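You operate a simulated robot arm through the tools that you are given. There is no shell and no other tool.

You run a simulated robot arm. Do the job below in one go: nothing can be reset, and whatever is moved stays where it is left.

## Task
Pin adjusters twenty-one and twenty-three at the chart's turns for the dial's temperature.
Fine: leave the other two adjusters and all levers.

The check looks at the end state, three seconds after you hand in, the way a careful person would. Anything else that was tipped, shoved, dropped, spilled or broken makes it a failure.

## Robot
A 6-joint arm with a fingered hand, fixed in place. Base frame: the origin is at the foot of the arm, x ahead of it, y to its left, z up. Readings come in mm, degrees, newtons and seconds.
With the tool pointing down near the work surface it reaches from about 300 to 700 mm from the base axis. Its first joint turns from -166.0 to 166.0 degrees. Payload 4 kg.
The tool frame sits at the grasp point between the pads (the TCP): z along the fingers, y along the line on which they close. The tips reach 22 mm beyond it. The gripper opens to 112 mm. The gripper's body begins 60 mm behind the TCP. The gripper is a hand of 4 fingers: y runs from the thumb to the fingers, the wrist lies at [0, 0, -218] in the tool frame, and closing takes about 1.5 s.
Orientation is that of the tool frame in the base frame, as [roll, pitch, yaw] about the fixed x, y, z axes, in that order (R = Rz(yaw) Ry(pitch) Rx(roll)). With the fingers straight down and closing along the base's y, the tool's x points along the base's -x, its y along +y and its z along -z.

## Interface
- The arm moves only by the tool servo_tool. Its argument "motion" is a list of rows, each a list of 7 numbers: the shift along the base's x, y, z in mm, then the turn, a rotation vector about the base's x, y, z in degrees, then the closure, from 0 (fully open) to 1 (shut). In form: [[dx, dy, dz, ax, ay, az, fingers], ...]. A call has 1 to 20 rows; each row shifts and turns the commanded pose from where the row before left it. A row lasts 0.2 s, in which the tool goes at most 50 mm and 8.6 degrees; a call with a longer step from one row to the next is refused whole, and so is a gripper value outside its range. A pose out of reach is approached as far as the arm can. The call stops where the force on the tool passes 40 N (or 10 N more than at its start, if that is more) or the arm is blocked; 0.2 s more then pass. Each finger travels about 45 mm/s and halts on what it meets, pressing with about 25 N; the grip force reading is that of the motor and also rises with nothing between the fingers. The clock runs only during rows and for 0.2 s after the last one: add rows that do not move to give the fingers time. The reply holds the time, the measured pose of the TCP, the force on the tool along the base axes, the opening and the grip force, in the units named above and with some noise, with the torque about the TCP (base axes, N m) and any sound that the robot's microphone picked up.
- Cameras (640 x 400 px; columns grow to the right, rows downward): "scene" is fixed at [398, -502.4, 1556.5]; the picture's right is [0.97, 0.24, 0.00], its down [0.11, -0.42, -0.90] and it looks along [-0.22, 0.87, -0.44] (base axes); focal length 318 px, centre (320, 200). "wrist" rides on the gripper at [69, 4, -83] in the tool frame; the picture's right is [-0.06, 1.00, 0.00], its down [-0.77, -0.05, -0.64] and it looks along [-0.64, -0.04, 0.77] (tool axes); focal length 243 px, centre (320, 200). There is no depth. A picture from a camera that has moved, and an enlarged one, comes with that camera's place and axes in the base frame and with its lens.
- get_image(camera): a new picture of that camera. The clock stands still meanwhile.
- grasp_type(shape): the hand has 4 fingers and takes this shape, open, in about a second: jaw (thumb against the fingers, like two jaws); tri (thumb and two fingers); tip (a fingertip pinch); poke (one finger out to press); point (the index stretched); flat (the hand flat); cup (the hand cupped); fist (a fist). The gripper value then closes the fingers along that shape, each until it touches; the sizes above hold for jaw. It gives what a move gives, with no picture.
- inspect(camera, box): a new picture of the part [left, top, right, bottom] of that camera's present view, enlarged. The clock stands still meanwhile.
- job_done(): hands the job in; it is judged then, once.

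Nothing tells you positions but the pictures and the camera data. Unless the task says otherwise, let go and move clear before handing in.

The tools are called after ">>>" as name(argument=value, ...) on one line, values as JSON. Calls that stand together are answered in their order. servo_tool: Moves the arm, as the interface text tells. Its arguments: {"type":"object","properties":{"motion":{"type":"array","items":{"type":"array","items":{"type":"number"}}}},"required":["motion"]} The other tools are called the same way: grasp_type (shape) gives the hand a shape; get_image (camera) takes a picture; inspect (camera, box) takes an enlarged picture of a part of a camera's view; job_done () hands the job in.

At the start:

```text
time_s: 0.0
tool_pos: [124.8, 347.9, 1208.3]
ee_rot: [-180.0, 0.0, 180.0]
force: [-0.5, -0.1, 0.3]
wrist_torque: [0.02, 0.0, -0.01]
opening: 112.0
gripper_force: 0.1
shape: jaw
```

scene: 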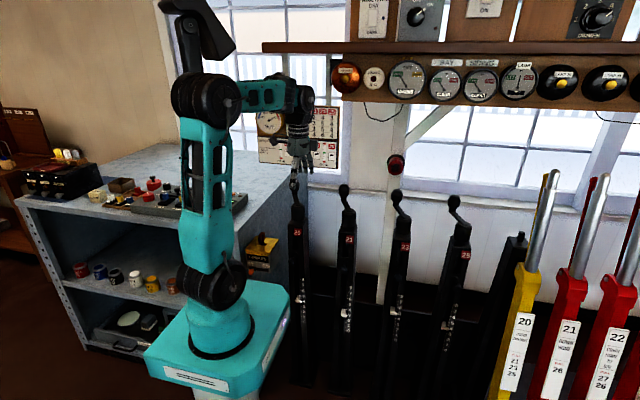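
wrist: 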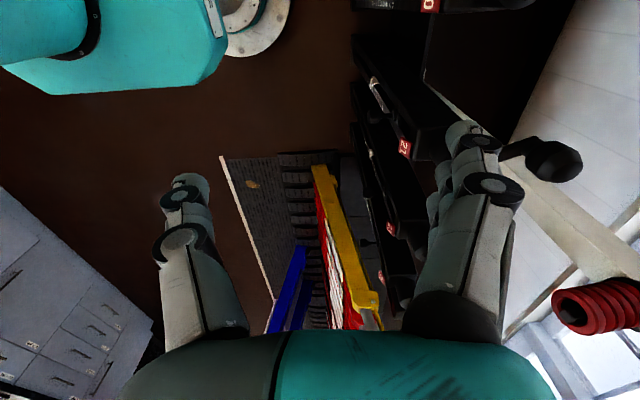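

I see a signal box with four black wheel/crank adjusters (20, 21, 23, 25?), levers at right, and a chart with a dial behind the arm's hand. I'll enlarge the parts first.

>>> inspect(camera="scene", box=[250, 90, 350, 180])

>>> inspect(camera="scene", box=[270, 170, 490, 310])

>>> inspect(camera="scene", box=[270, 270, 490, 400])

>>> inspect(camera="scene", box=[320, 40, 560, 110])

```text
4.44 times, centred on (300, 135) of scene
camera zoom: at [398.0, -502.4, 1556.5], right [0.97, 0.24, 0.0], down [0.11, -0.42, -0.9], along [-0.22, 0.87, -0.44], focal length 1414 px, centre (409, 489)
```

zoom: 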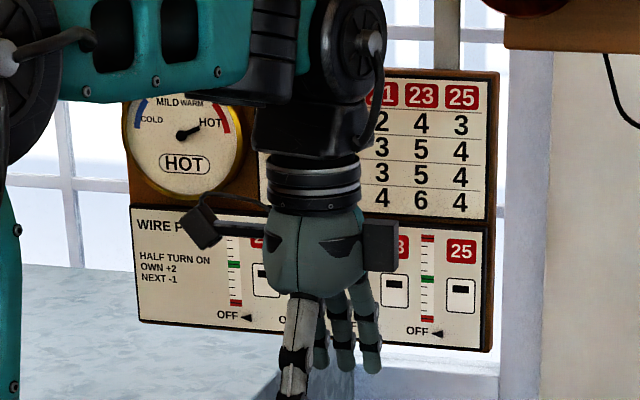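

```text
2.86 times, centred on (380, 240) of scene
camera zoom: at [398.0, -502.4, 1556.5], right [0.97, 0.24, 0.0], down [0.11, -0.42, -0.9], along [-0.22, 0.87, -0.44], focal length 909 px, centre (149, 86)
```

zoom: 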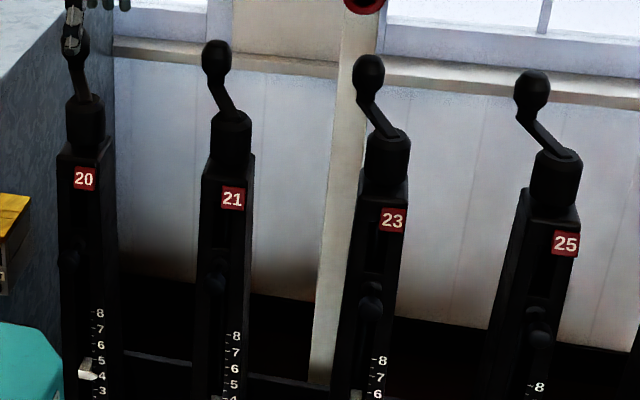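

```text
2.91 times, centred on (380, 335) of scene
camera zoom: at [398.0, -502.4, 1556.5], right [0.97, 0.24, 0.0], down [0.11, -0.42, -0.9], along [-0.22, 0.87, -0.44], focal length 926 px, centre (146, -193)
```

zoom: 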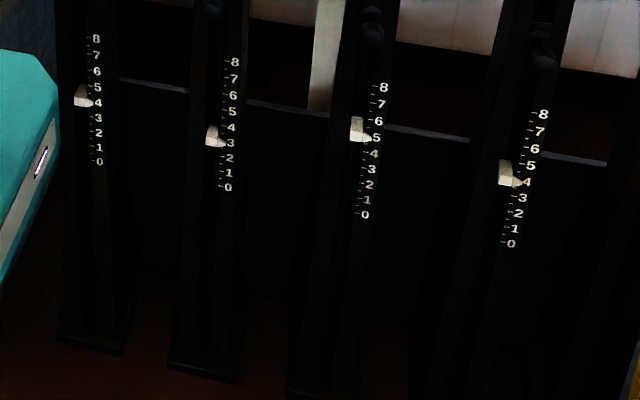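

```text
2.67 times, centred on (440, 75) of scene
camera zoom: at [398.0, -502.4, 1556.5], right [0.97, 0.24, 0.0], down [0.11, -0.42, -0.9], along [-0.22, 0.87, -0.44], focal length 848 px, centre (0, 533)
```

zoom: 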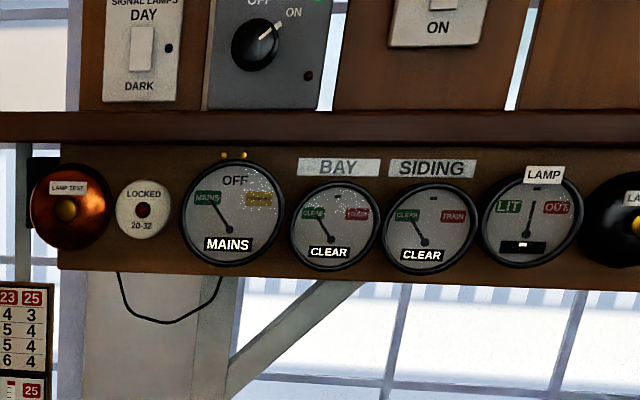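

The hand blocks the chart. The adjusters appear to stand at x≈66, 268, 468 and 670, y≈490 with labels near z≈906, so I'll move the hand toward the middle, high up, to uncover the chart.

>>> servo_tool(motion=[[30, -25, 0, 0, 0, 0, 0], [35, -25, 0, 0, 0, 0, 0], [35, -25, 0, 0, 0, 0, 0], [35, -25, 0, 0, 0, 0, 0], [35, -25, 0, 0, 0, 0, 0], [35, -25, 0, 0, 0, 0, 0], [35, -25, 0, 0, 0, 0, 0], [35, -25, 0, 0, 0, 0, 0]])

>>> get_image(camera="scene")

>>> inspect(camera="scene", box=[250, 95, 350, 175])

>>> get_image(camera="wrist")

```text
time_s: 1.8
tool_pos: [400.5, 148.7, 1207.7]
ee_rot: [-180.0, 0.0, -180.0]
force: [0.1, 0.2, 0.4]
wrist_torque: [-0.01, 0.0, 0.0]
opening: 111.8
gripper_force: 0.1
shape: jaw
```

```text
taken
```

scene: 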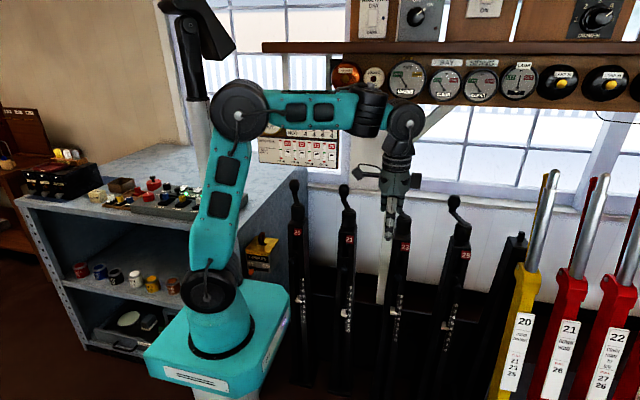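

```text
5.00 times, centred on (300, 135) of scene
camera zoom: at [398.0, -502.4, 1556.5], right [0.97, 0.24, 0.0], down [0.11, -0.42, -0.9], along [-0.22, 0.87, -0.44], focal length 1591 px, centre (420, 525)
```

zoom: 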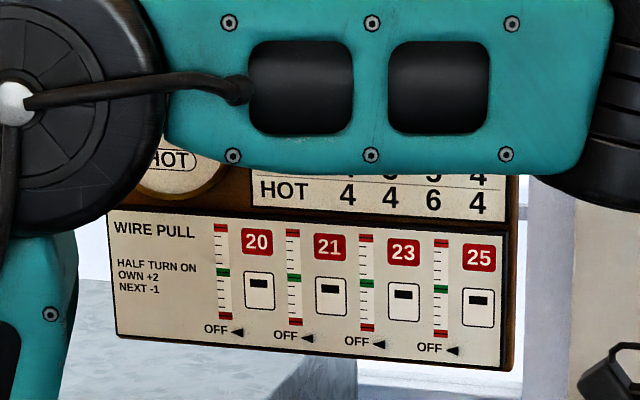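

```text
taken
camera wrist: at [332.1, 152.6, 1290.0], right [0.06, 1.0, 0.0], down [0.77, -0.05, 0.64], along [0.64, -0.04, -0.77], focal length 243 px, centre (320, 200)
```

wrist: 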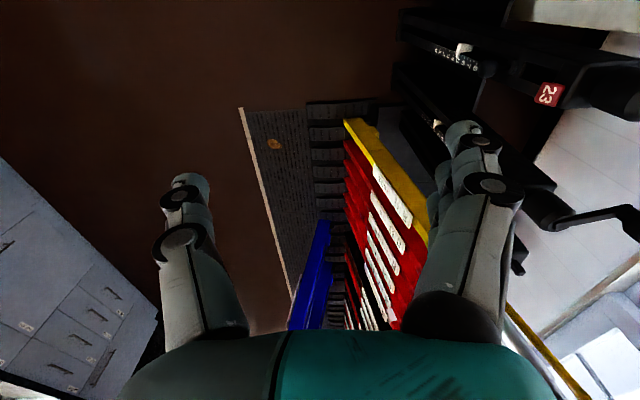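

The lower half of the board reads "HOT 4 4 6 4", and the arm still covers the top. I'll swing the arm towards the camera side to clear the view of the whole chart.

>>> servo_tool(motion=[[-12, -42, 0, 0, 0, 0, 0], [-12, -42, 0, 0, 0, 0, 0], [-12, -42, 0, 0, 0, 0, 0], [-12, -42, 0, 0, 0, 0, 0], [-12, -42, 0, 0, 0, 0, 0], [-12, -42, 0, 0, 0, 0, 0], [-12, -42, 0, 0, 0, 0, 0], [-12, -42, 0, 0, 0, 0, 0], [-12, -42, 0, 0, 0, 0, 0], [-12, -42, 0, 0, 0, 0, 0], [-12, -42, 0, 0, 0, 0, 0], [-12, -42, 0, 0, 0, 0, 0]])

>>> get_image(camera="scene")

>>> inspect(camera="scene", box=[250, 95, 350, 175])

>>> inspect(camera="scene", box=[280, 175, 380, 245])

>>> inspect(camera="scene", box=[380, 180, 480, 250])

>>> inspect(camera="scene", box=[320, 240, 420, 330])

```text
time_s: 4.4
tool_pos: [253.8, -358.6, 1207.4]
ee_rot: [-180.0, 0.0, -180.0]
force: [-0.7, -0.1, 0.9]
wrist_torque: [-0.01, 0.0, 0.0]
opening: 111.9
gripper_force: 0.1
shape: jaw
```

```text
taken
```

scene: 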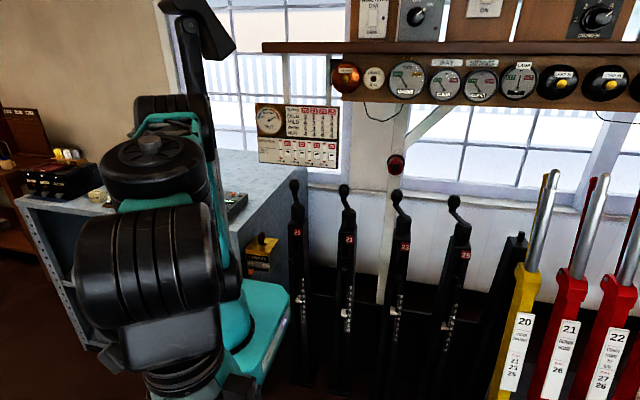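

```text
5.00 times, centred on (300, 135) of scene
camera zoom: at [398.0, -502.4, 1556.5], right [0.97, 0.24, 0.0], down [0.11, -0.42, -0.9], along [-0.22, 0.87, -0.44], focal length 1591 px, centre (420, 525)
```

zoom: 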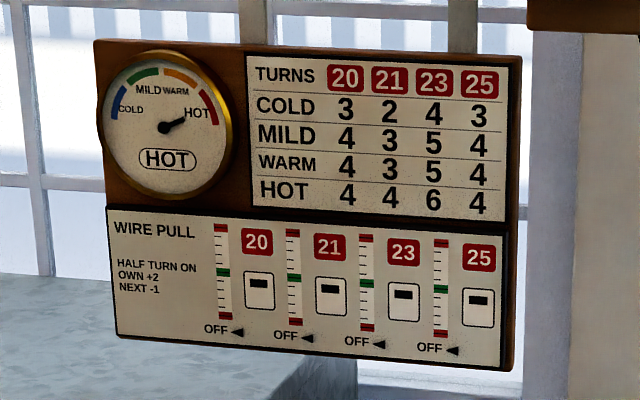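

```text
5.71 times, centred on (330, 210) of scene
camera zoom: at [398.0, -502.4, 1556.5], right [0.97, 0.24, 0.0], down [0.11, -0.42, -0.9], along [-0.22, 0.87, -0.44], focal length 1818 px, centre (263, 143)
```

zoom: 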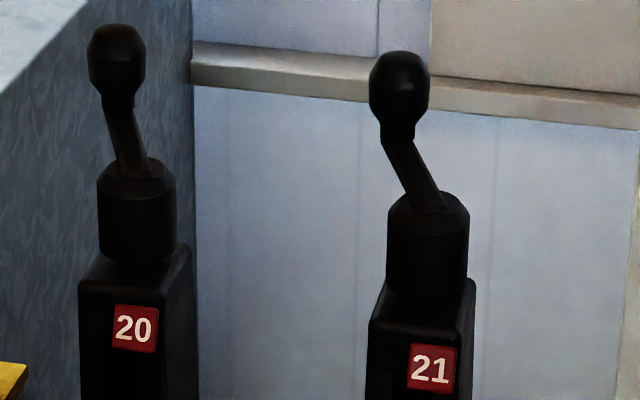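

```text
5.71 times, centred on (430, 215) of scene
camera zoom: at [398.0, -502.4, 1556.5], right [0.97, 0.24, 0.0], down [0.11, -0.42, -0.9], along [-0.22, 0.87, -0.44], focal length 1818 px, centre (-309, 114)
```

zoom: 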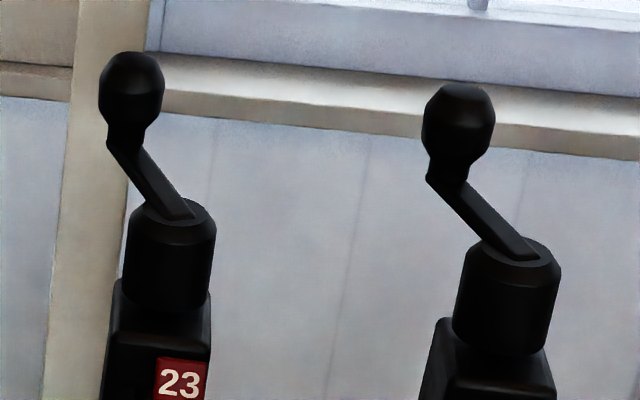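

```text
4.44 times, centred on (370, 285) of scene
camera zoom: at [398.0, -502.4, 1556.5], right [0.97, 0.24, 0.0], down [0.11, -0.42, -0.9], along [-0.22, 0.87, -0.44], focal length 1414 px, centre (98, -178)
```

zoom: 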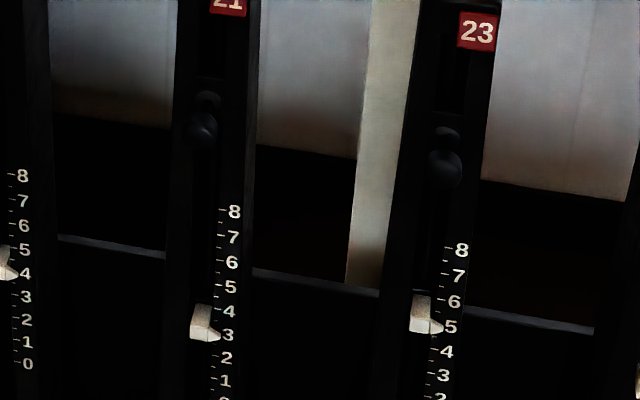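

The board now reads clearly: dial HOT, and chart HOT gives 21 → 4 and 23 → 6 (now about 3 and 5). Next I'll turn the hand so the wrist camera faces the posts and look at cranks and pins up close.

>>> servo_tool(motion=[[16.2, 40, 0, 0, 0, 6.4286, 0], [16.2, 40, 0, 0, 0, 6.4286, 0], [16.2, 40, 0, 0, 0, 6.4286, 0], [16.2, 40, 0, 0, 0, 6.4286, 0], [16.2, 40, 0, 0, 0, 6.4286, 0], [16.2, 40, 0, 0, 0, 6.4286, 0], [16.2, 40, 0, 0, 0, 6.4286, 0], [16.2, 40, 0, 0, 0, 6.4286, 0], [16.2, 40, 0, 0, 0, 6.4286, 0], [-26, 30, -10, 0, 0, 6.4286, 0], [-26, 30, -10, 0, 0, 6.4286, 0], [-26, 30, -10, 0, 0, 6.4286, 0], [-26, 30, -10, 0, 0, 6.4286, 0], [-26, 30, -10, 0, 0, 6.4286, 0]])

>>> get_image(camera="wrist")

>>> get_image(camera="scene")

```text
time_s: 7.4
tool_pos: [269.2, 152.2, 1157.3]
ee_rot: [179.9, 0.0, -89.9]
force: [-0.4, 0.1, -1.0]
wrist_torque: [0.0, 0.01, 0.0]
opening: 111.9
gripper_force: 0.1
shape: jaw
```

```text
taken
camera wrist: at [265.4, 83.6, 1240.1], right [-1.0, 0.06, 0.0], down [0.05, 0.77, 0.64], along [0.04, 0.64, -0.77], focal length 243 px, centre (320, 200)
```

wrist: 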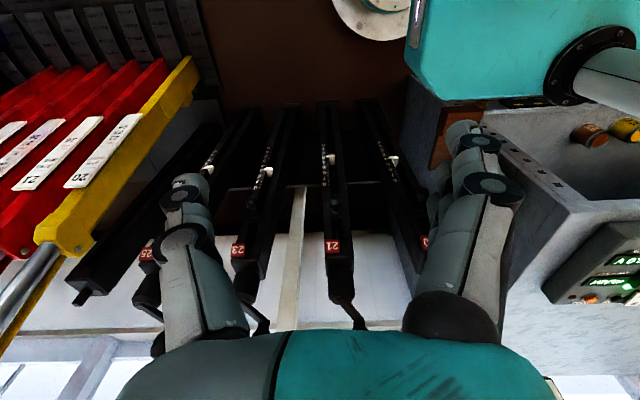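

```text
taken
```

scene: 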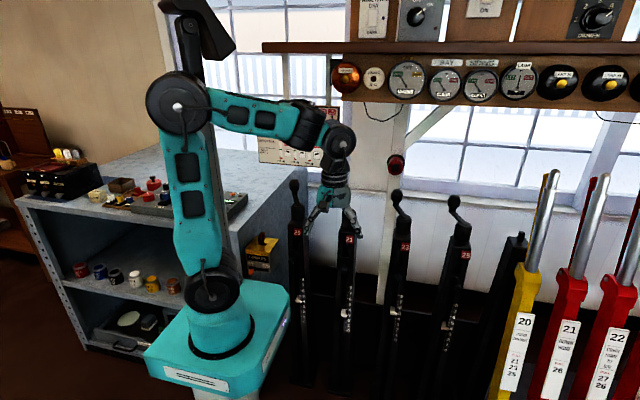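

The wrist view shows posts 25, 23, 21 and 20 upside down. I'll enlarge it around post 21 and its crank.

>>> inspect(camera="wrist", box=[290, 90, 390, 220])

>>> inspect(camera="wrist", box=[210, 200, 410, 335])

>>> inspect(camera="wrist", box=[200, 100, 310, 260])

```text
3.08 times, centred on (340, 155) of wrist
camera zoom: at [265.4, 83.6, 1240.1], right [-1.0, 0.06, 0.0], down [0.05, 0.77, 0.64], along [0.04, 0.64, -0.77], focal length 746 px, centre (258, 338)
```

zoom: 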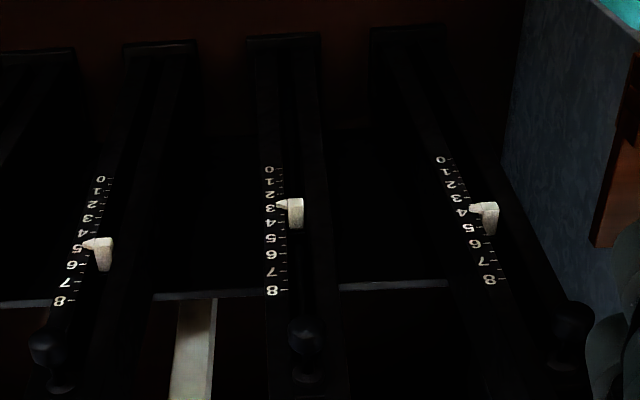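

```text
2.96 times, centred on (310, 268) of wrist
camera zoom: at [265.4, 83.6, 1240.1], right [-1.0, 0.06, 0.0], down [0.05, 0.77, 0.64], along [0.04, 0.64, -0.77], focal length 719 px, centre (350, 0)
```

zoom: 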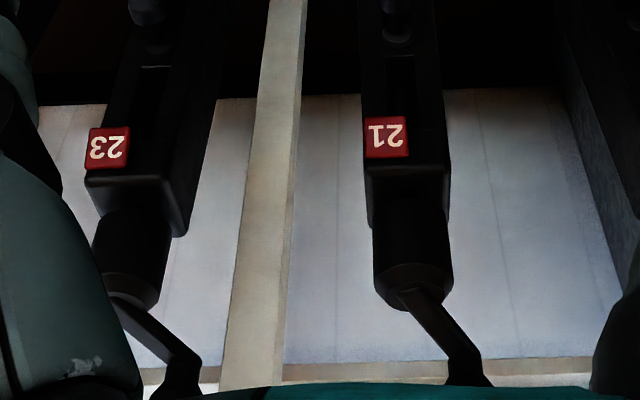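

```text
2.50 times, centred on (255, 180) of wrist
camera zoom: at [265.4, 83.6, 1240.1], right [-1.0, 0.06, 0.0], down [0.05, 0.77, 0.64], along [0.04, 0.64, -0.77], focal length 606 px, centre (482, 250)
```

zoom: 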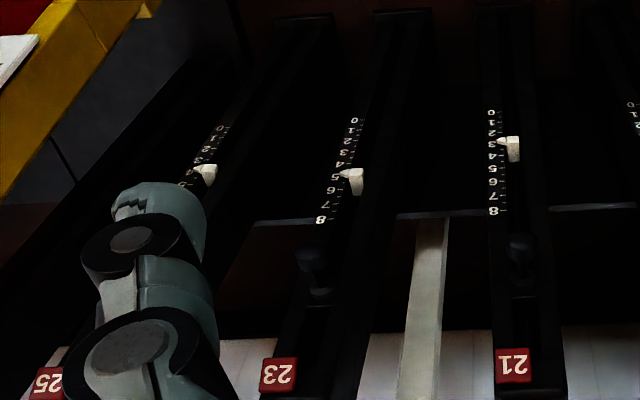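

The pin knob on post 21 appears to be near (255, 430, 823), sticking out of the front face. I'll lower the hand in front of post 21, keeping well clear, for a close look at it.

>>> servo_tool(motion=[[-1, 22, -30, 0, 0, 0, 0], [-1, 22, -30, 0, 0, 0, 0], [-1, 22, -30, 0, 0, 0, 0], [-1, 22, -30, 0, 0, 0, 0], [-1, 22, -30, 0, 0, 0, 0], [-1, 22, -30, 0, 0, 0, 0], [-1, 22, -30, 0, 0, 0, 0], [-1, 22, -30, 0, 0, 0, 0]])

>>> get_image(camera="wrist")

>>> inspect(camera="wrist", box=[240, 80, 400, 330])

```text
time_s: 9.2
tool_pos: [264.1, 329.6, 915.1]
ee_rot: [-180.0, 0.0, -90.0]
force: [-0.5, 0.1, -0.3]
wrist_torque: [0.0, -0.03, 0.02]
opening: 111.9
gripper_force: 0.1
shape: jaw
```

```text
taken
camera wrist: at [260.8, 260.4, 997.9], right [-1.0, 0.06, 0.0], down [0.05, 0.77, 0.64], along [0.04, 0.64, -0.77], focal length 243 px, centre (320, 200)
```

wrist: 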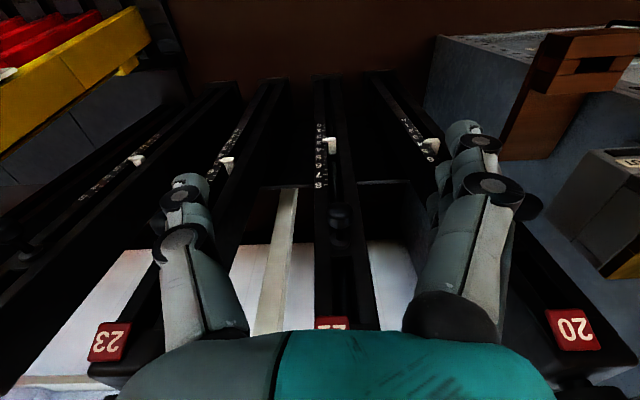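

```text
1.60 times, centred on (320, 205) of wrist
camera zoom: at [260.8, 260.4, 997.9], right [-1.0, 0.06, 0.0], down [0.05, 0.77, 0.64], along [0.04, 0.64, -0.77], focal length 388 px, centre (320, 192)
```

zoom: 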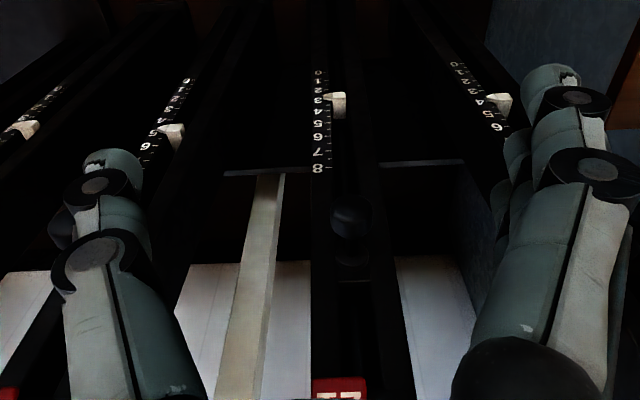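

>>> inspect(camera="wrist", box=[310, 190, 370, 260])

>>> inspect(camera="wrist", box=[290, 115, 370, 195])

>>> inspect(camera="wrist", box=[0, 120, 180, 280])

```text
5.71 times, centred on (340, 225) of wrist
camera zoom: at [260.8, 260.4, 997.9], right [-1.0, 0.06, 0.0], down [0.05, 0.77, 0.64], along [0.04, 0.64, -0.77], focal length 1386 px, centre (206, 57)
```

zoom: 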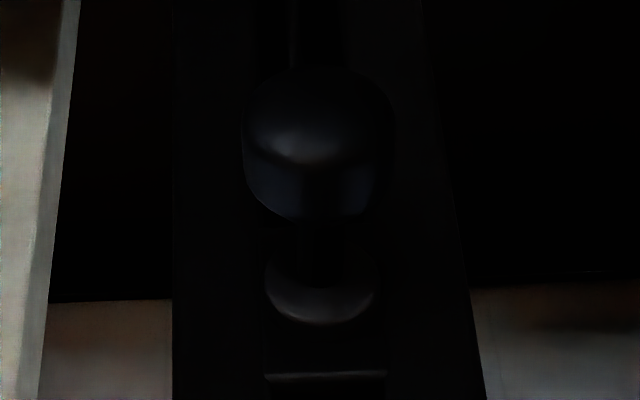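

```text
5.00 times, centred on (330, 155) of wrist
camera zoom: at [260.8, 260.4, 997.9], right [-1.0, 0.06, 0.0], down [0.05, 0.77, 0.64], along [0.04, 0.64, -0.77], focal length 1213 px, centre (270, 425)
```

zoom: 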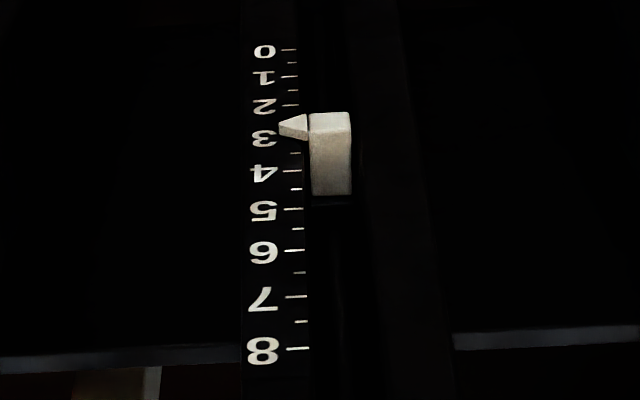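

```text
2.50 times, centred on (90, 200) of wrist
camera zoom: at [260.8, 260.4, 997.9], right [-1.0, 0.06, 0.0], down [0.05, 0.77, 0.64], along [0.04, 0.64, -0.77], focal length 606 px, centre (895, 200)
```

zoom: 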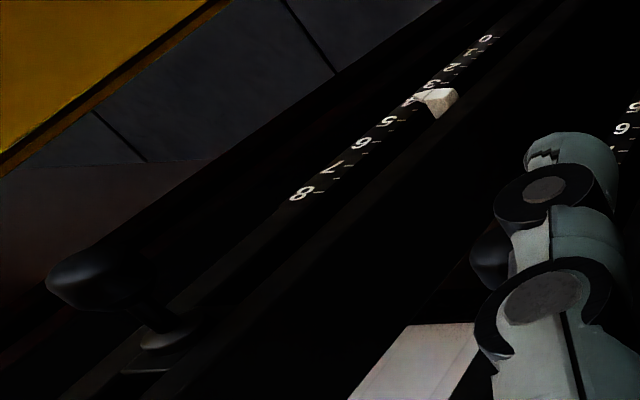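

The pin knob is a mushroom-shaped pull handle at the front of the post. Before touching it, I'll look more closely at the wire-pull panel and at the post from the scene camera.

>>> inspect(camera="scene", box=[285, 135, 315, 170])

>>> inspect(camera="scene", box=[315, 135, 345, 172])

>>> inspect(camera="scene", box=[385, 255, 415, 290])

>>> inspect(camera="scene", box=[430, 255, 480, 320])

>>> get_image(camera="scene")

```text
11.43 times, centred on (300, 152) of scene
camera zoom: at [398.0, -502.4, 1556.5], right [0.97, 0.24, 0.0], down [0.11, -0.42, -0.9], along [-0.22, 0.87, -0.44], focal length 3636 px, centre (549, 743)
```

zoom: 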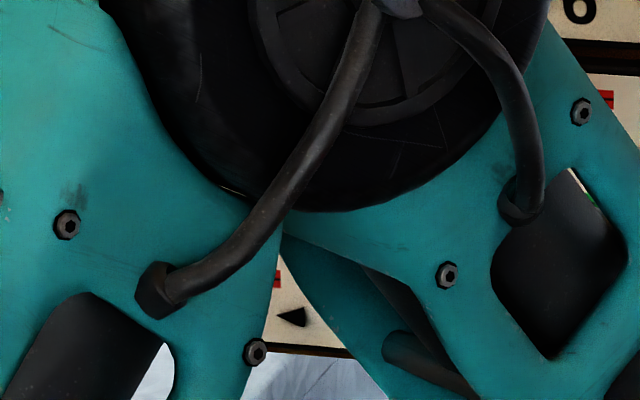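

```text
10.81 times, centred on (330, 154) of scene
camera zoom: at [398.0, -502.4, 1556.5], right [0.97, 0.24, 0.0], down [0.11, -0.42, -0.9], along [-0.22, 0.87, -0.44], focal length 3439 px, centre (212, 703)
```

zoom: 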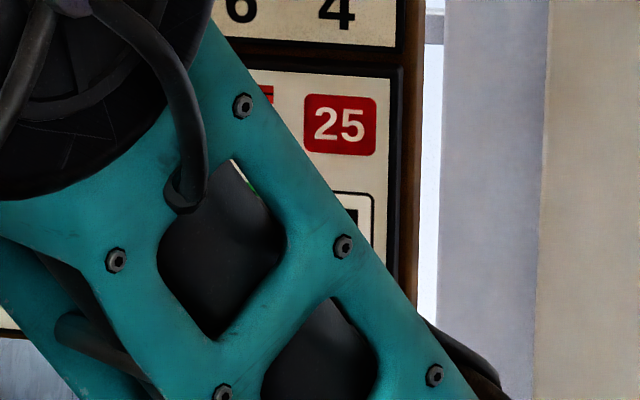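

```text
11.43 times, centred on (400, 272) of scene
camera zoom: at [398.0, -502.4, 1556.5], right [0.97, 0.24, 0.0], down [0.11, -0.42, -0.9], along [-0.22, 0.87, -0.44], focal length 3636 px, centre (-594, -629)
```

zoom: 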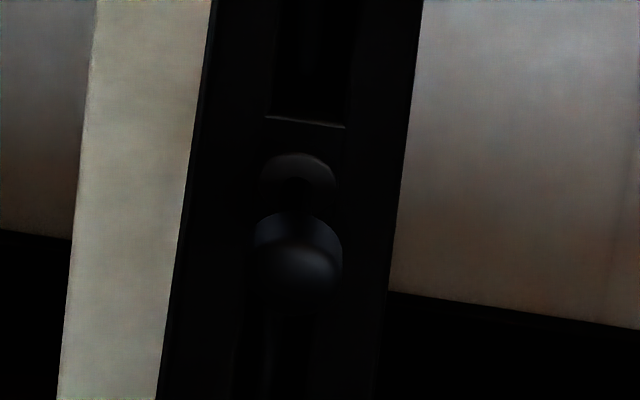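

```text
6.15 times, centred on (455, 288) of scene
camera zoom: at [398.0, -502.4, 1556.5], right [0.97, 0.24, 0.0], down [0.11, -0.42, -0.9], along [-0.22, 0.87, -0.44], focal length 1958 px, centre (-511, -338)
```

zoom: 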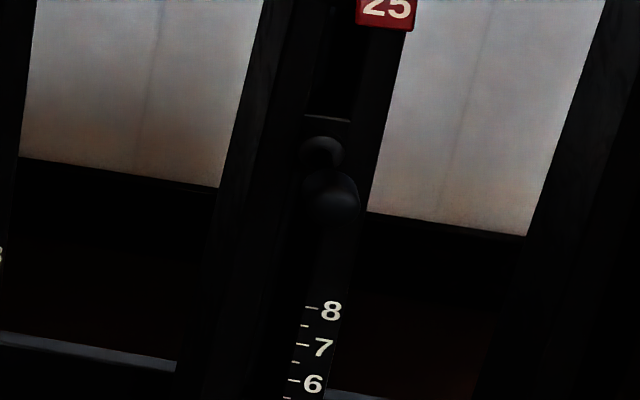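

```text
taken
```

scene: 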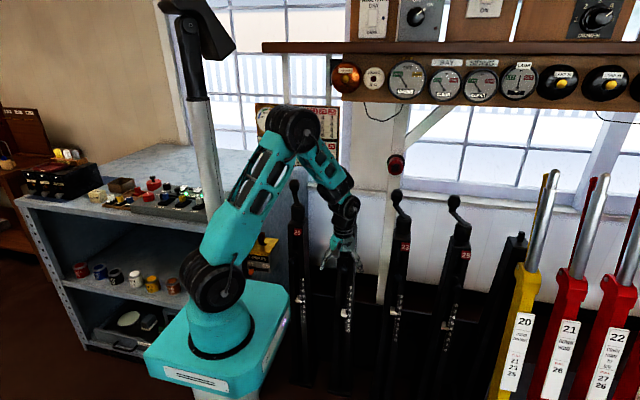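

All knobs stick straight out of the posts toward −y. I'll tilt the hand 45° so the camera looks level at post 21, which gives a proper side-independent measure of heights.

>>> servo_tool(motion=[[0, 0, -10, 7.5, 0, 0, 0], [0, 0, -10, 7.5, 0, 0, 0], [0, 0, -10, 7.5, 0, 0, 0], [0, 0, -10, 7.5, 0, 0, 0], [0, 0, -10, 7.5, 0, 0, 0], [0, 0, 0, 7.5, 0, 0, 0]])

>>> get_image(camera="wrist")

>>> get_image(camera="scene")

```text
time_s: 10.6
tool_pos: [264.1, 330.4, 868.4]
ee_rot: [180.0, 45.2, -90.0]
force: [0.5, -0.3, -0.5]
wrist_torque: [0.0, -0.04, 0.02]
opening: 111.8
gripper_force: 0.0
shape: jaw
```

```text
taken
camera wrist: at [259.7, 223.0, 877.2], right [-1.0, 0.05, 0.05], down [0.05, 0.09, 1.0], along [0.04, 1.0, -0.09], focal length 243 px, centre (320, 200)
```

wrist: 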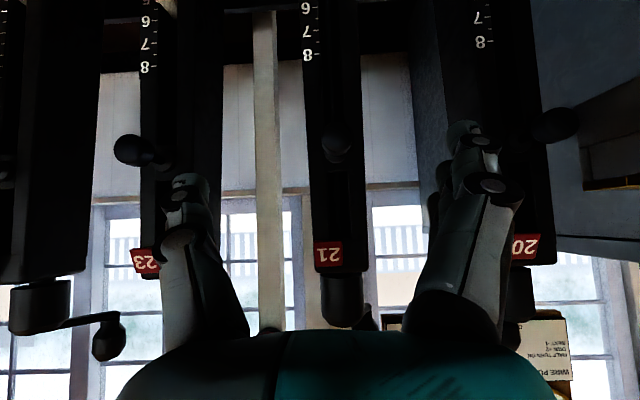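

```text
taken
```

scene: 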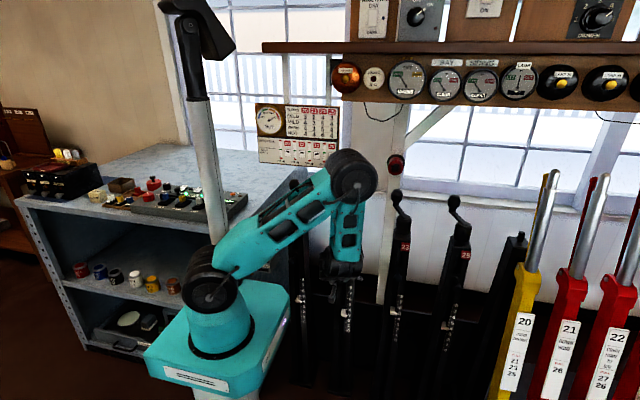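

>>> inspect(camera="wrist", box=[290, 110, 390, 180])

>>> inspect(camera="wrist", box=[100, 110, 220, 190])

>>> inspect(camera="wrist", box=[0, 250, 140, 370])

>>> inspect(camera="wrist", box=[280, 230, 400, 340])

>>> inspect(camera="scene", box=[282, 135, 345, 172])

```text
5.71 times, centred on (340, 145) of wrist
camera zoom: at [259.7, 223.0, 877.2], right [-1.0, 0.05, 0.05], down [0.05, 0.09, 1.0], along [0.04, 1.0, -0.09], focal length 1386 px, centre (206, 514)
```

zoom: 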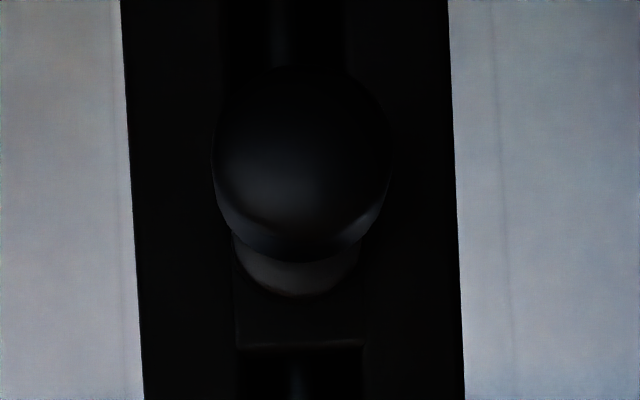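

```text
5.00 times, centred on (160, 150) of wrist
camera zoom: at [259.7, 223.0, 877.2], right [-1.0, 0.05, 0.05], down [0.05, 0.09, 1.0], along [0.04, 1.0, -0.09], focal length 1213 px, centre (1120, 450)
```

zoom: 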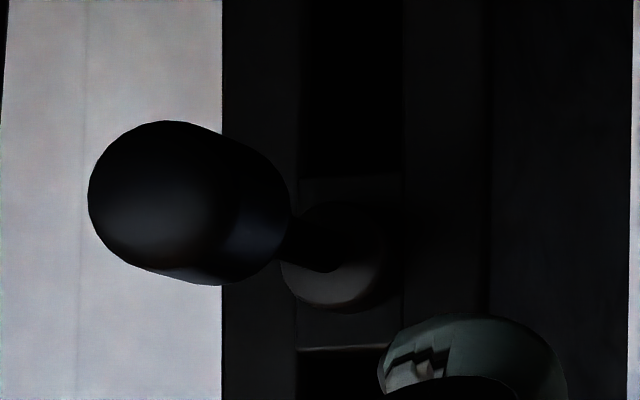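

```text
3.33 times, centred on (70, 310) of wrist
camera zoom: at [259.7, 223.0, 877.2], right [-1.0, 0.05, 0.05], down [0.05, 0.09, 1.0], along [0.04, 1.0, -0.09], focal length 809 px, centre (1153, -167)
```

zoom: 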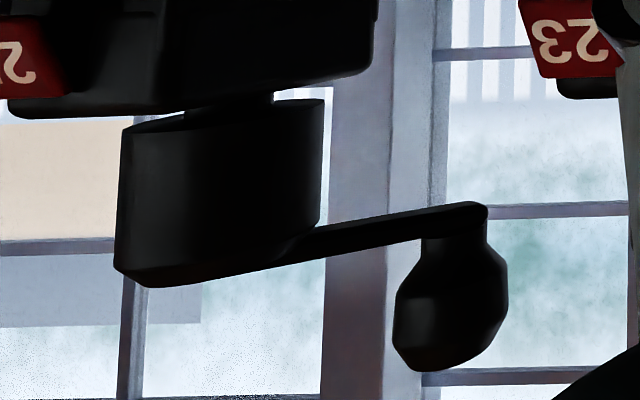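

```text
3.64 times, centred on (340, 285) of wrist
camera zoom: at [259.7, 223.0, 877.2], right [-1.0, 0.05, 0.05], down [0.05, 0.09, 1.0], along [0.04, 1.0, -0.09], focal length 882 px, centre (247, -109)
```

zoom: 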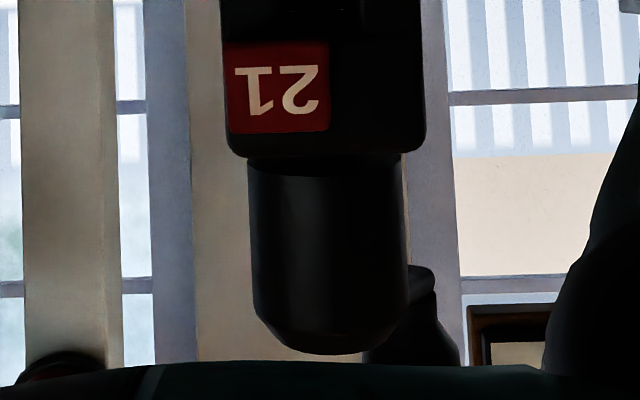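

```text
10.16 times, centred on (314, 154) of scene
camera zoom: at [398.0, -502.4, 1556.5], right [0.97, 0.24, 0.0], down [0.11, -0.42, -0.9], along [-0.22, 0.87, -0.44], focal length 3232 px, centre (386, 672)
```

zoom: 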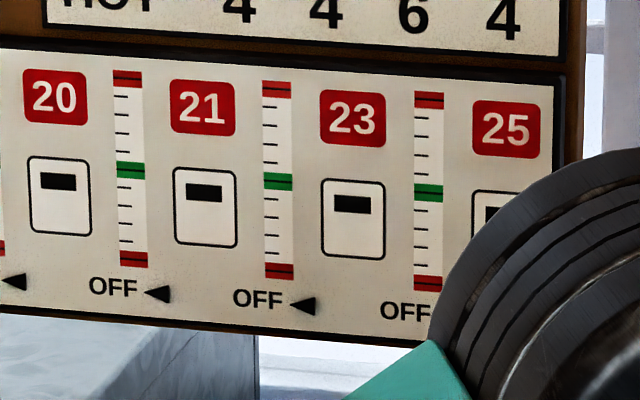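

Level view puts pin knob 21's ball at about (250, 448, 800), ~29 mm wide, with its stem running back to the post face at y≈489. I'll tilt the hand to nearly horizontal in front of it, staying short of the ball.

>>> servo_tool(motion=[[-2, 9, -11, 6, 0, 0, 0], [-2, 9, -11, 6, 0, 0, 0], [-2, 9, -11, 6, 0, 0, 0], [-2, 9, -11, 6, 0, 0, 0], [-3, 9, -12, 6, 0, 0, 0], [-3, 9, -12, 5, 0, 0, 0]])

>>> get_image(camera="wrist")

>>> get_image(camera="scene")

```text
time_s: 11.8
tool_pos: [325.8, 479.7, 864.0]
ee_rot: [179.8, 72.3, -90.5]
force: [4.9, -26.9, 3.2]
wrist_torque: [0.34, 0.24, 1.98]
opening: 111.8
gripper_force: 0.1
shape: jaw
out of reach, approached as far as the arm can: row 1, 2, 3, 4, 5
stopped in row 5: the force on the tool passed its limit at 56 N (the readings are from after the stop); the commanded pose is now the measured one
```

```text
taken
camera wrist: at [320.4, 377.9, 822.8], right [-1.0, 0.03, 0.06], down [0.05, -0.38, 0.92], along [0.05, 0.92, 0.38], focal length 243 px, centre (320, 200)
```

wrist: 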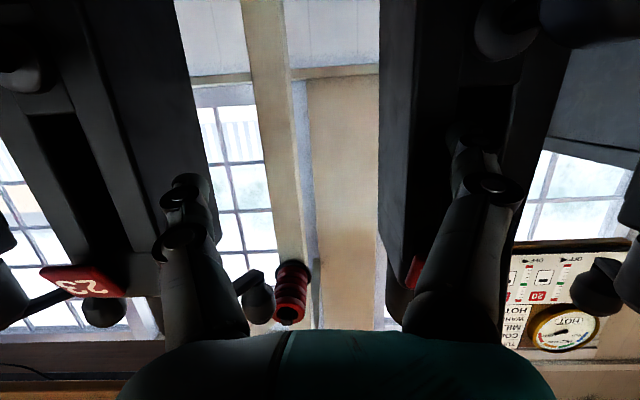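

```text
taken
```

scene: 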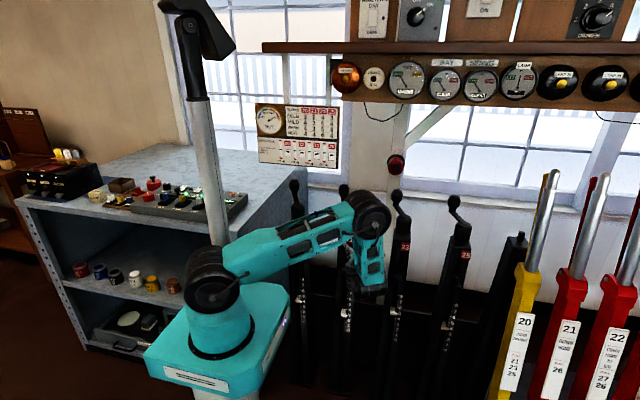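

The requested pose was inside the arm's minimum reach, so the arm drifted and the fingers pressed on the front of post 21 (fixed). I'll back off now, tilting the fingers down again while moving away and up.

>>> servo_tool(motion=[[0, -12, 8, -7, 0, 0, 0], [0, -12, 10, -7, 0, 0, 0], [0, -12, 10, -7, 0, 0, 0], [0, -12, 10, -7, 0, 0, 0], [0, -12, 10, -7, 0, 0, 0], [0, -12, 10, -7, 0, 0, 0]])

>>> get_image(camera="wrist")

>>> get_image(camera="scene")

```text
time_s: 13.2
tool_pos: [326.2, 407.2, 923.3]
ee_rot: [-179.7, 30.3, -90.2]
force: [0.4, -0.7, 0.3]
wrist_torque: [-0.01, -0.02, 0.02]
opening: 112.1
gripper_force: 0.0
shape: jaw
```

```text
taken
camera wrist: at [321.5, 305.5, 958.9], right [-1.0, 0.06, 0.03], down [0.05, 0.34, 0.94], along [0.05, 0.94, -0.34], focal length 243 px, centre (320, 200)
```

wrist: 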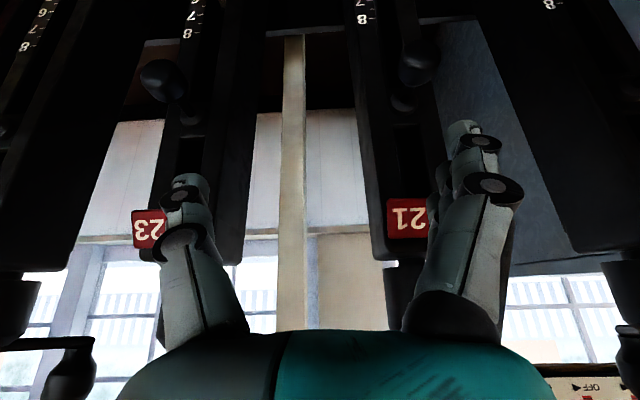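

```text
taken
```

scene: 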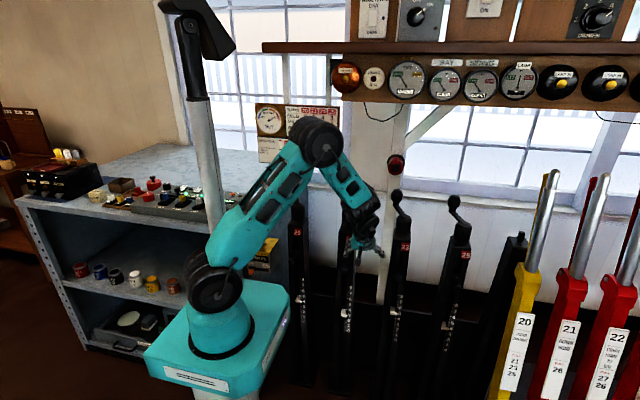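

Clear now, with nothing visibly disturbed, and this view confirms ball 21 at (251, 448, 800). With a 30° tilt the reach is fine, so I'll line up on x=250 and slide the open hand down along the finger direction around the ball.

>>> servo_tool(motion=[[-38, -13, -8, 0, 0, 0, 0], [-38, -13, -8, 0, 0, 0, 0], [0, 0, 0, 0, 0, 0, 0], [0, 15, -26, 0, 0, 0, 0], [0, 15, -26, 0, 0, 0, 0], [0, 15, -26, 0, 0, 0, 0], [0, 15, -26, 0, 0, 0, 0], [0, 0, 0, 0, 0, 0, 0]])

>>> get_image(camera="wrist")

>>> get_image(camera="scene")

```text
time_s: 15.0
tool_pos: [250.6, 441.3, 802.1]
ee_rot: [-179.6, 30.4, -90.1]
force: [0.3, 0.1, -0.7]
wrist_torque: [0.02, -0.01, 0.01]
opening: 112.2
gripper_force: 0.0
shape: jaw
```

```text
taken
camera wrist: at [245.1, 339.9, 838.3], right [-1.0, 0.06, 0.03], down [0.05, 0.33, 0.94], along [0.05, 0.94, -0.34], focal length 243 px, centre (320, 200)
```

wrist: 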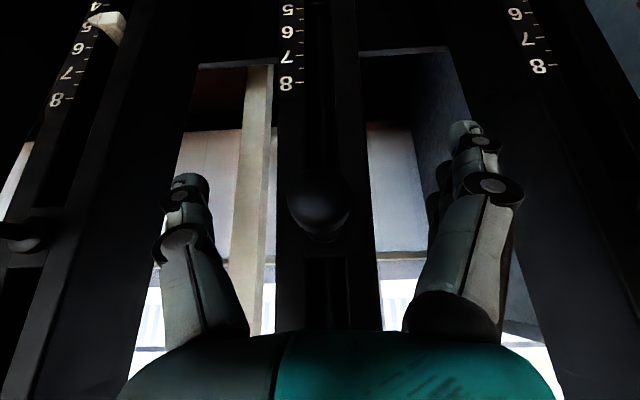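

```text
taken
```

scene: 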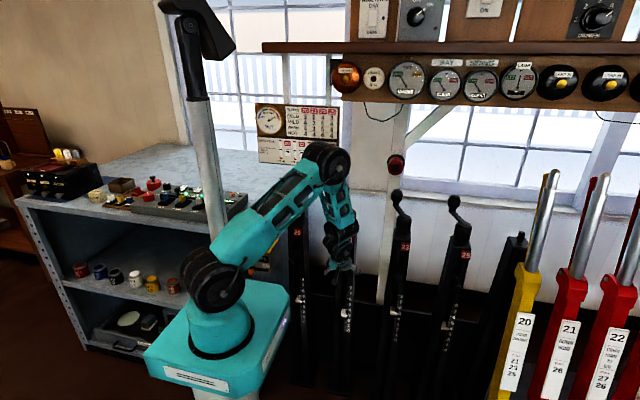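

The ball is centred right at the TCP in the wrist view. I'll close the fingers on it.

>>> servo_tool(motion=[[0, 0, 0, 0, 0, 0, 0.3], [0, 0, 0, 0, 0, 0, 0.5], [0, 0, 0, 0, 0, 0, 0.7], [0, 0, 0, 0, 0, 0, 0.9], [0, 0, 0, 0, 0, 0, 1], [0, 0, 0, 0, 0, 0, 1], [0, 0, 0, 0, 0, 0, 1], [0, 0, 0, 0, 0, 0, 1]])

>>> get_image(camera="wrist")

```text
time_s: 16.8
tool_pos: [250.6, 441.3, 801.4]
ee_rot: [-179.6, 30.3, -90.1]
force: [5.9, 3.2, -8.1]
wrist_torque: [-0.05, -0.1, 0.03]
opening: 14.2
gripper_force: 23.9
shape: jaw
```

```text
taken
camera wrist: at [245.7, 339.5, 838.2], right [-1.0, 0.06, 0.03], down [0.05, 0.34, 0.94], along [0.05, 0.94, -0.34], focal length 243 px, centre (320, 200)
```

wrist: 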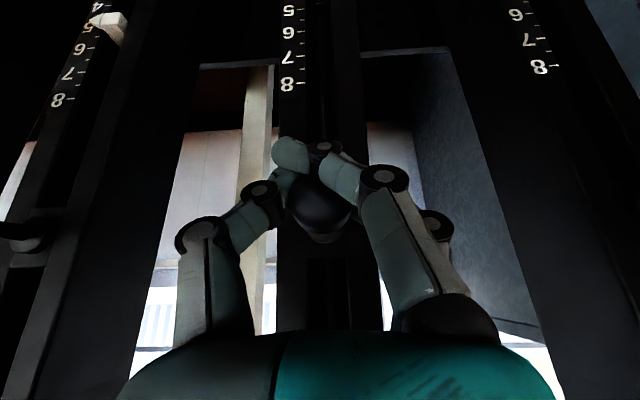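

The fingers have wrapped round the ball. I'll pull straight back (−y) gently and watch the force.

>>> servo_tool(motion=[[0, -3, 0, 0, 0, 0, 1], [0, -3, 0, 0, 0, 0, 1], [0, -3, 0, 0, 0, 0, 1], [0, 0, 0, 0, 0, 0, 1]])

>>> get_image(camera="wrist")

```text
time_s: 17.8
tool_pos: [250.0, 432.2, 802.6]
ee_rot: [-179.7, 30.3, -90.1]
force: [11.2, 0.5, -11.2]
wrist_torque: [-0.13, -0.12, -0.02]
opening: 13.3
gripper_force: 24.9
shape: jaw
```

```text
taken
camera wrist: at [244.8, 331.0, 838.0], right [-1.0, 0.06, 0.03], down [0.05, 0.33, 0.94], along [0.05, 0.94, -0.34], focal length 243 px, centre (320, 200)
```

wrist: 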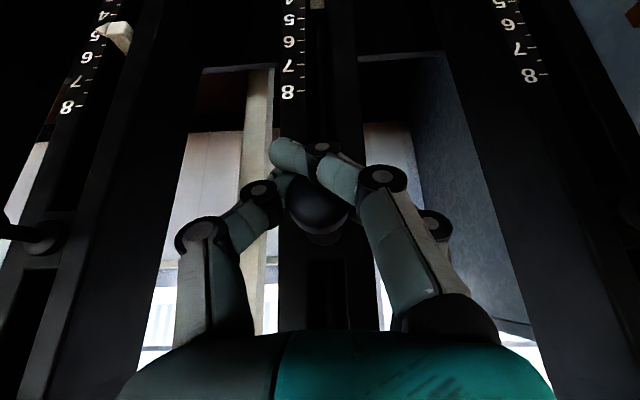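

>>> servo_tool(motion=[[0, -3, 0, 0, 0, 0, 1], [0, -3, 0, 0, 0, 0, 1], [0, -3, 0, 0, 0, 0, 1], [0, 0, 0, 0, 0, 0, 1]])

>>> inspect(camera="wrist", box=[240, 130, 400, 280])

>>> inspect(camera="scene", box=[282, 135, 345, 172])

```text
time_s: 18.8
tool_pos: [249.4, 422.2, 800.9]
ee_rot: [-179.8, 30.5, -90.1]
force: [11.2, 0.1, -11.0]
wrist_torque: [-0.11, -0.11, -0.03]
opening: 13.4
gripper_force: 25.7
shape: jaw
```

```text
2.67 times, centred on (320, 205) of wrist
camera zoom: at [244.6, 321.8, 838.2], right [-1.0, 0.06, 0.03], down [0.05, 0.33, 0.94], along [0.05, 0.94, -0.34], focal length 647 px, centre (320, 187)
```

zoom: 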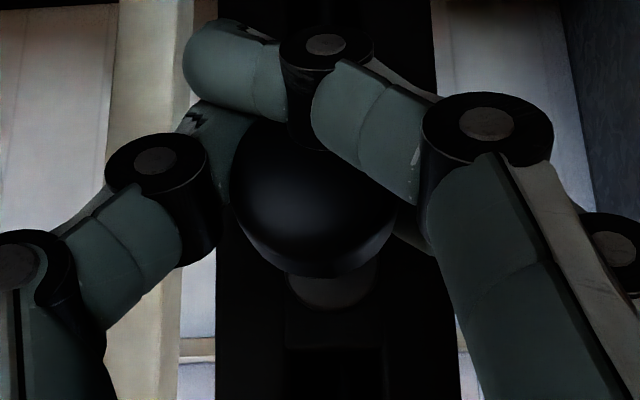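

```text
10.16 times, centred on (314, 154) of scene
camera zoom: at [398.0, -502.4, 1556.5], right [0.97, 0.24, 0.0], down [0.11, -0.42, -0.9], along [-0.22, 0.87, -0.44], focal length 3232 px, centre (386, 672)
```

zoom: 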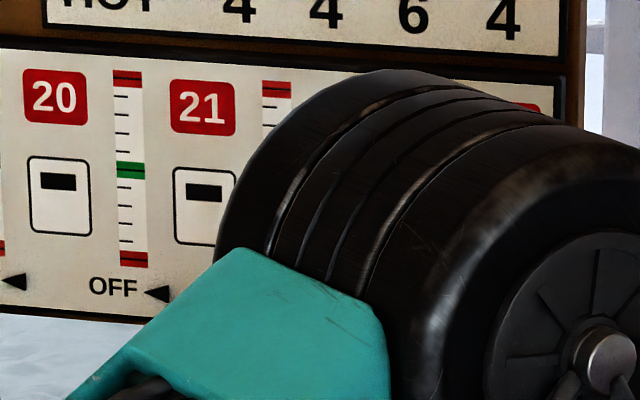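

The knob comes out with the hand and hardly any force. I'll go on in small steps to find its stop.

>>> servo_tool(motion=[[0, -2.5, 0, 0, 0, 0, 1], [0, -2.5, 0, 0, 0, 0, 1], [0, 0, 0, 0, 0, 0, 1]])

>>> inspect(camera="wrist", box=[240, 130, 400, 280])

```text
time_s: 19.6
tool_pos: [248.8, 419.2, 803.5]
ee_rot: [-179.7, 30.5, -90.1]
force: [9.8, 4.5, -13.5]
wrist_torque: [-0.05, -0.12, 0.04]
opening: 13.2
gripper_force: 24.7
shape: jaw
```

```text
2.67 times, centred on (320, 205) of wrist
camera zoom: at [244.6, 317.2, 838.4], right [-1.0, 0.06, 0.03], down [0.05, 0.33, 0.94], along [0.05, 0.94, -0.34], focal length 647 px, centre (320, 187)
```

zoom: 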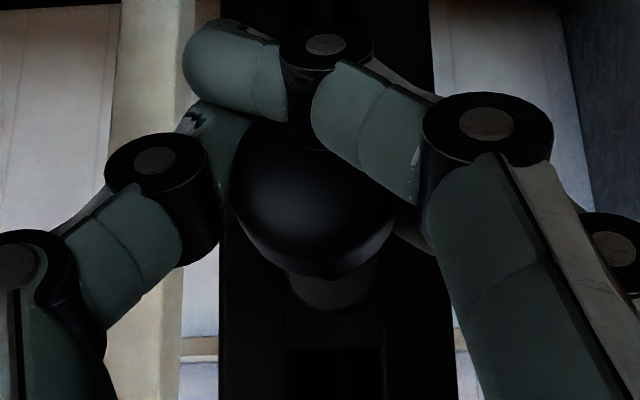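

>>> servo_tool(motion=[[0, -2, 0, 0, 0, 0, 1], [0, 0, 0, 0, 0, 0, 1]])

```text
time_s: 20.2
tool_pos: [249.5, 418.9, 802.0]
ee_rot: [-179.7, 30.5, -90.1]
force: [9.6, 14.8, -13.1]
wrist_torque: [-0.04, -0.14, 0.06]
opening: 13.1
gripper_force: 25.2
shape: jaw
```

The knob has reached its stop about 22 mm out. I'll ease off 2 mm, open the fingers, and see whether it stays out.

>>> servo_tool(motion=[[0, 2, 0, 0, 0, 0, 1], [0, 0, 0, 0, 0, 0, 0.6], [0, 0, 0, 0, 0, 0, 0.3], [0, 0, 0, 0, 0, 0, 0], [0, 0, 0, 0, 0, 0, 0], [0, 0, 0, 0, 0, 0, 0], [0, 0, 0, 0, 0, 0, 0], [0, 0, 0, 0, 0, 0, 0]])

>>> get_image(camera="wrist")

```text
time_s: 22.0
tool_pos: [249.6, 418.1, 803.9]
ee_rot: [-179.7, 30.4, -90.1]
force: [0.2, -0.1, -0.4]
wrist_torque: [-0.01, -0.01, -0.03]
opening: 111.8
gripper_force: 0.1
shape: jaw
```

```text
taken
camera wrist: at [244.4, 316.8, 838.7], right [-1.0, 0.06, 0.03], down [0.05, 0.33, 0.94], along [0.05, 0.94, -0.34], focal length 243 px, centre (320, 200)
```

wrist: 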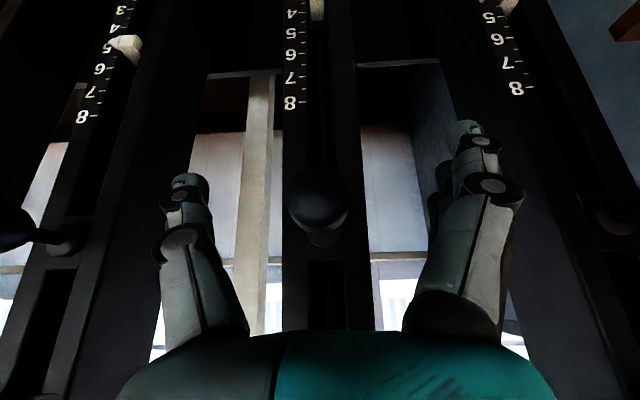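

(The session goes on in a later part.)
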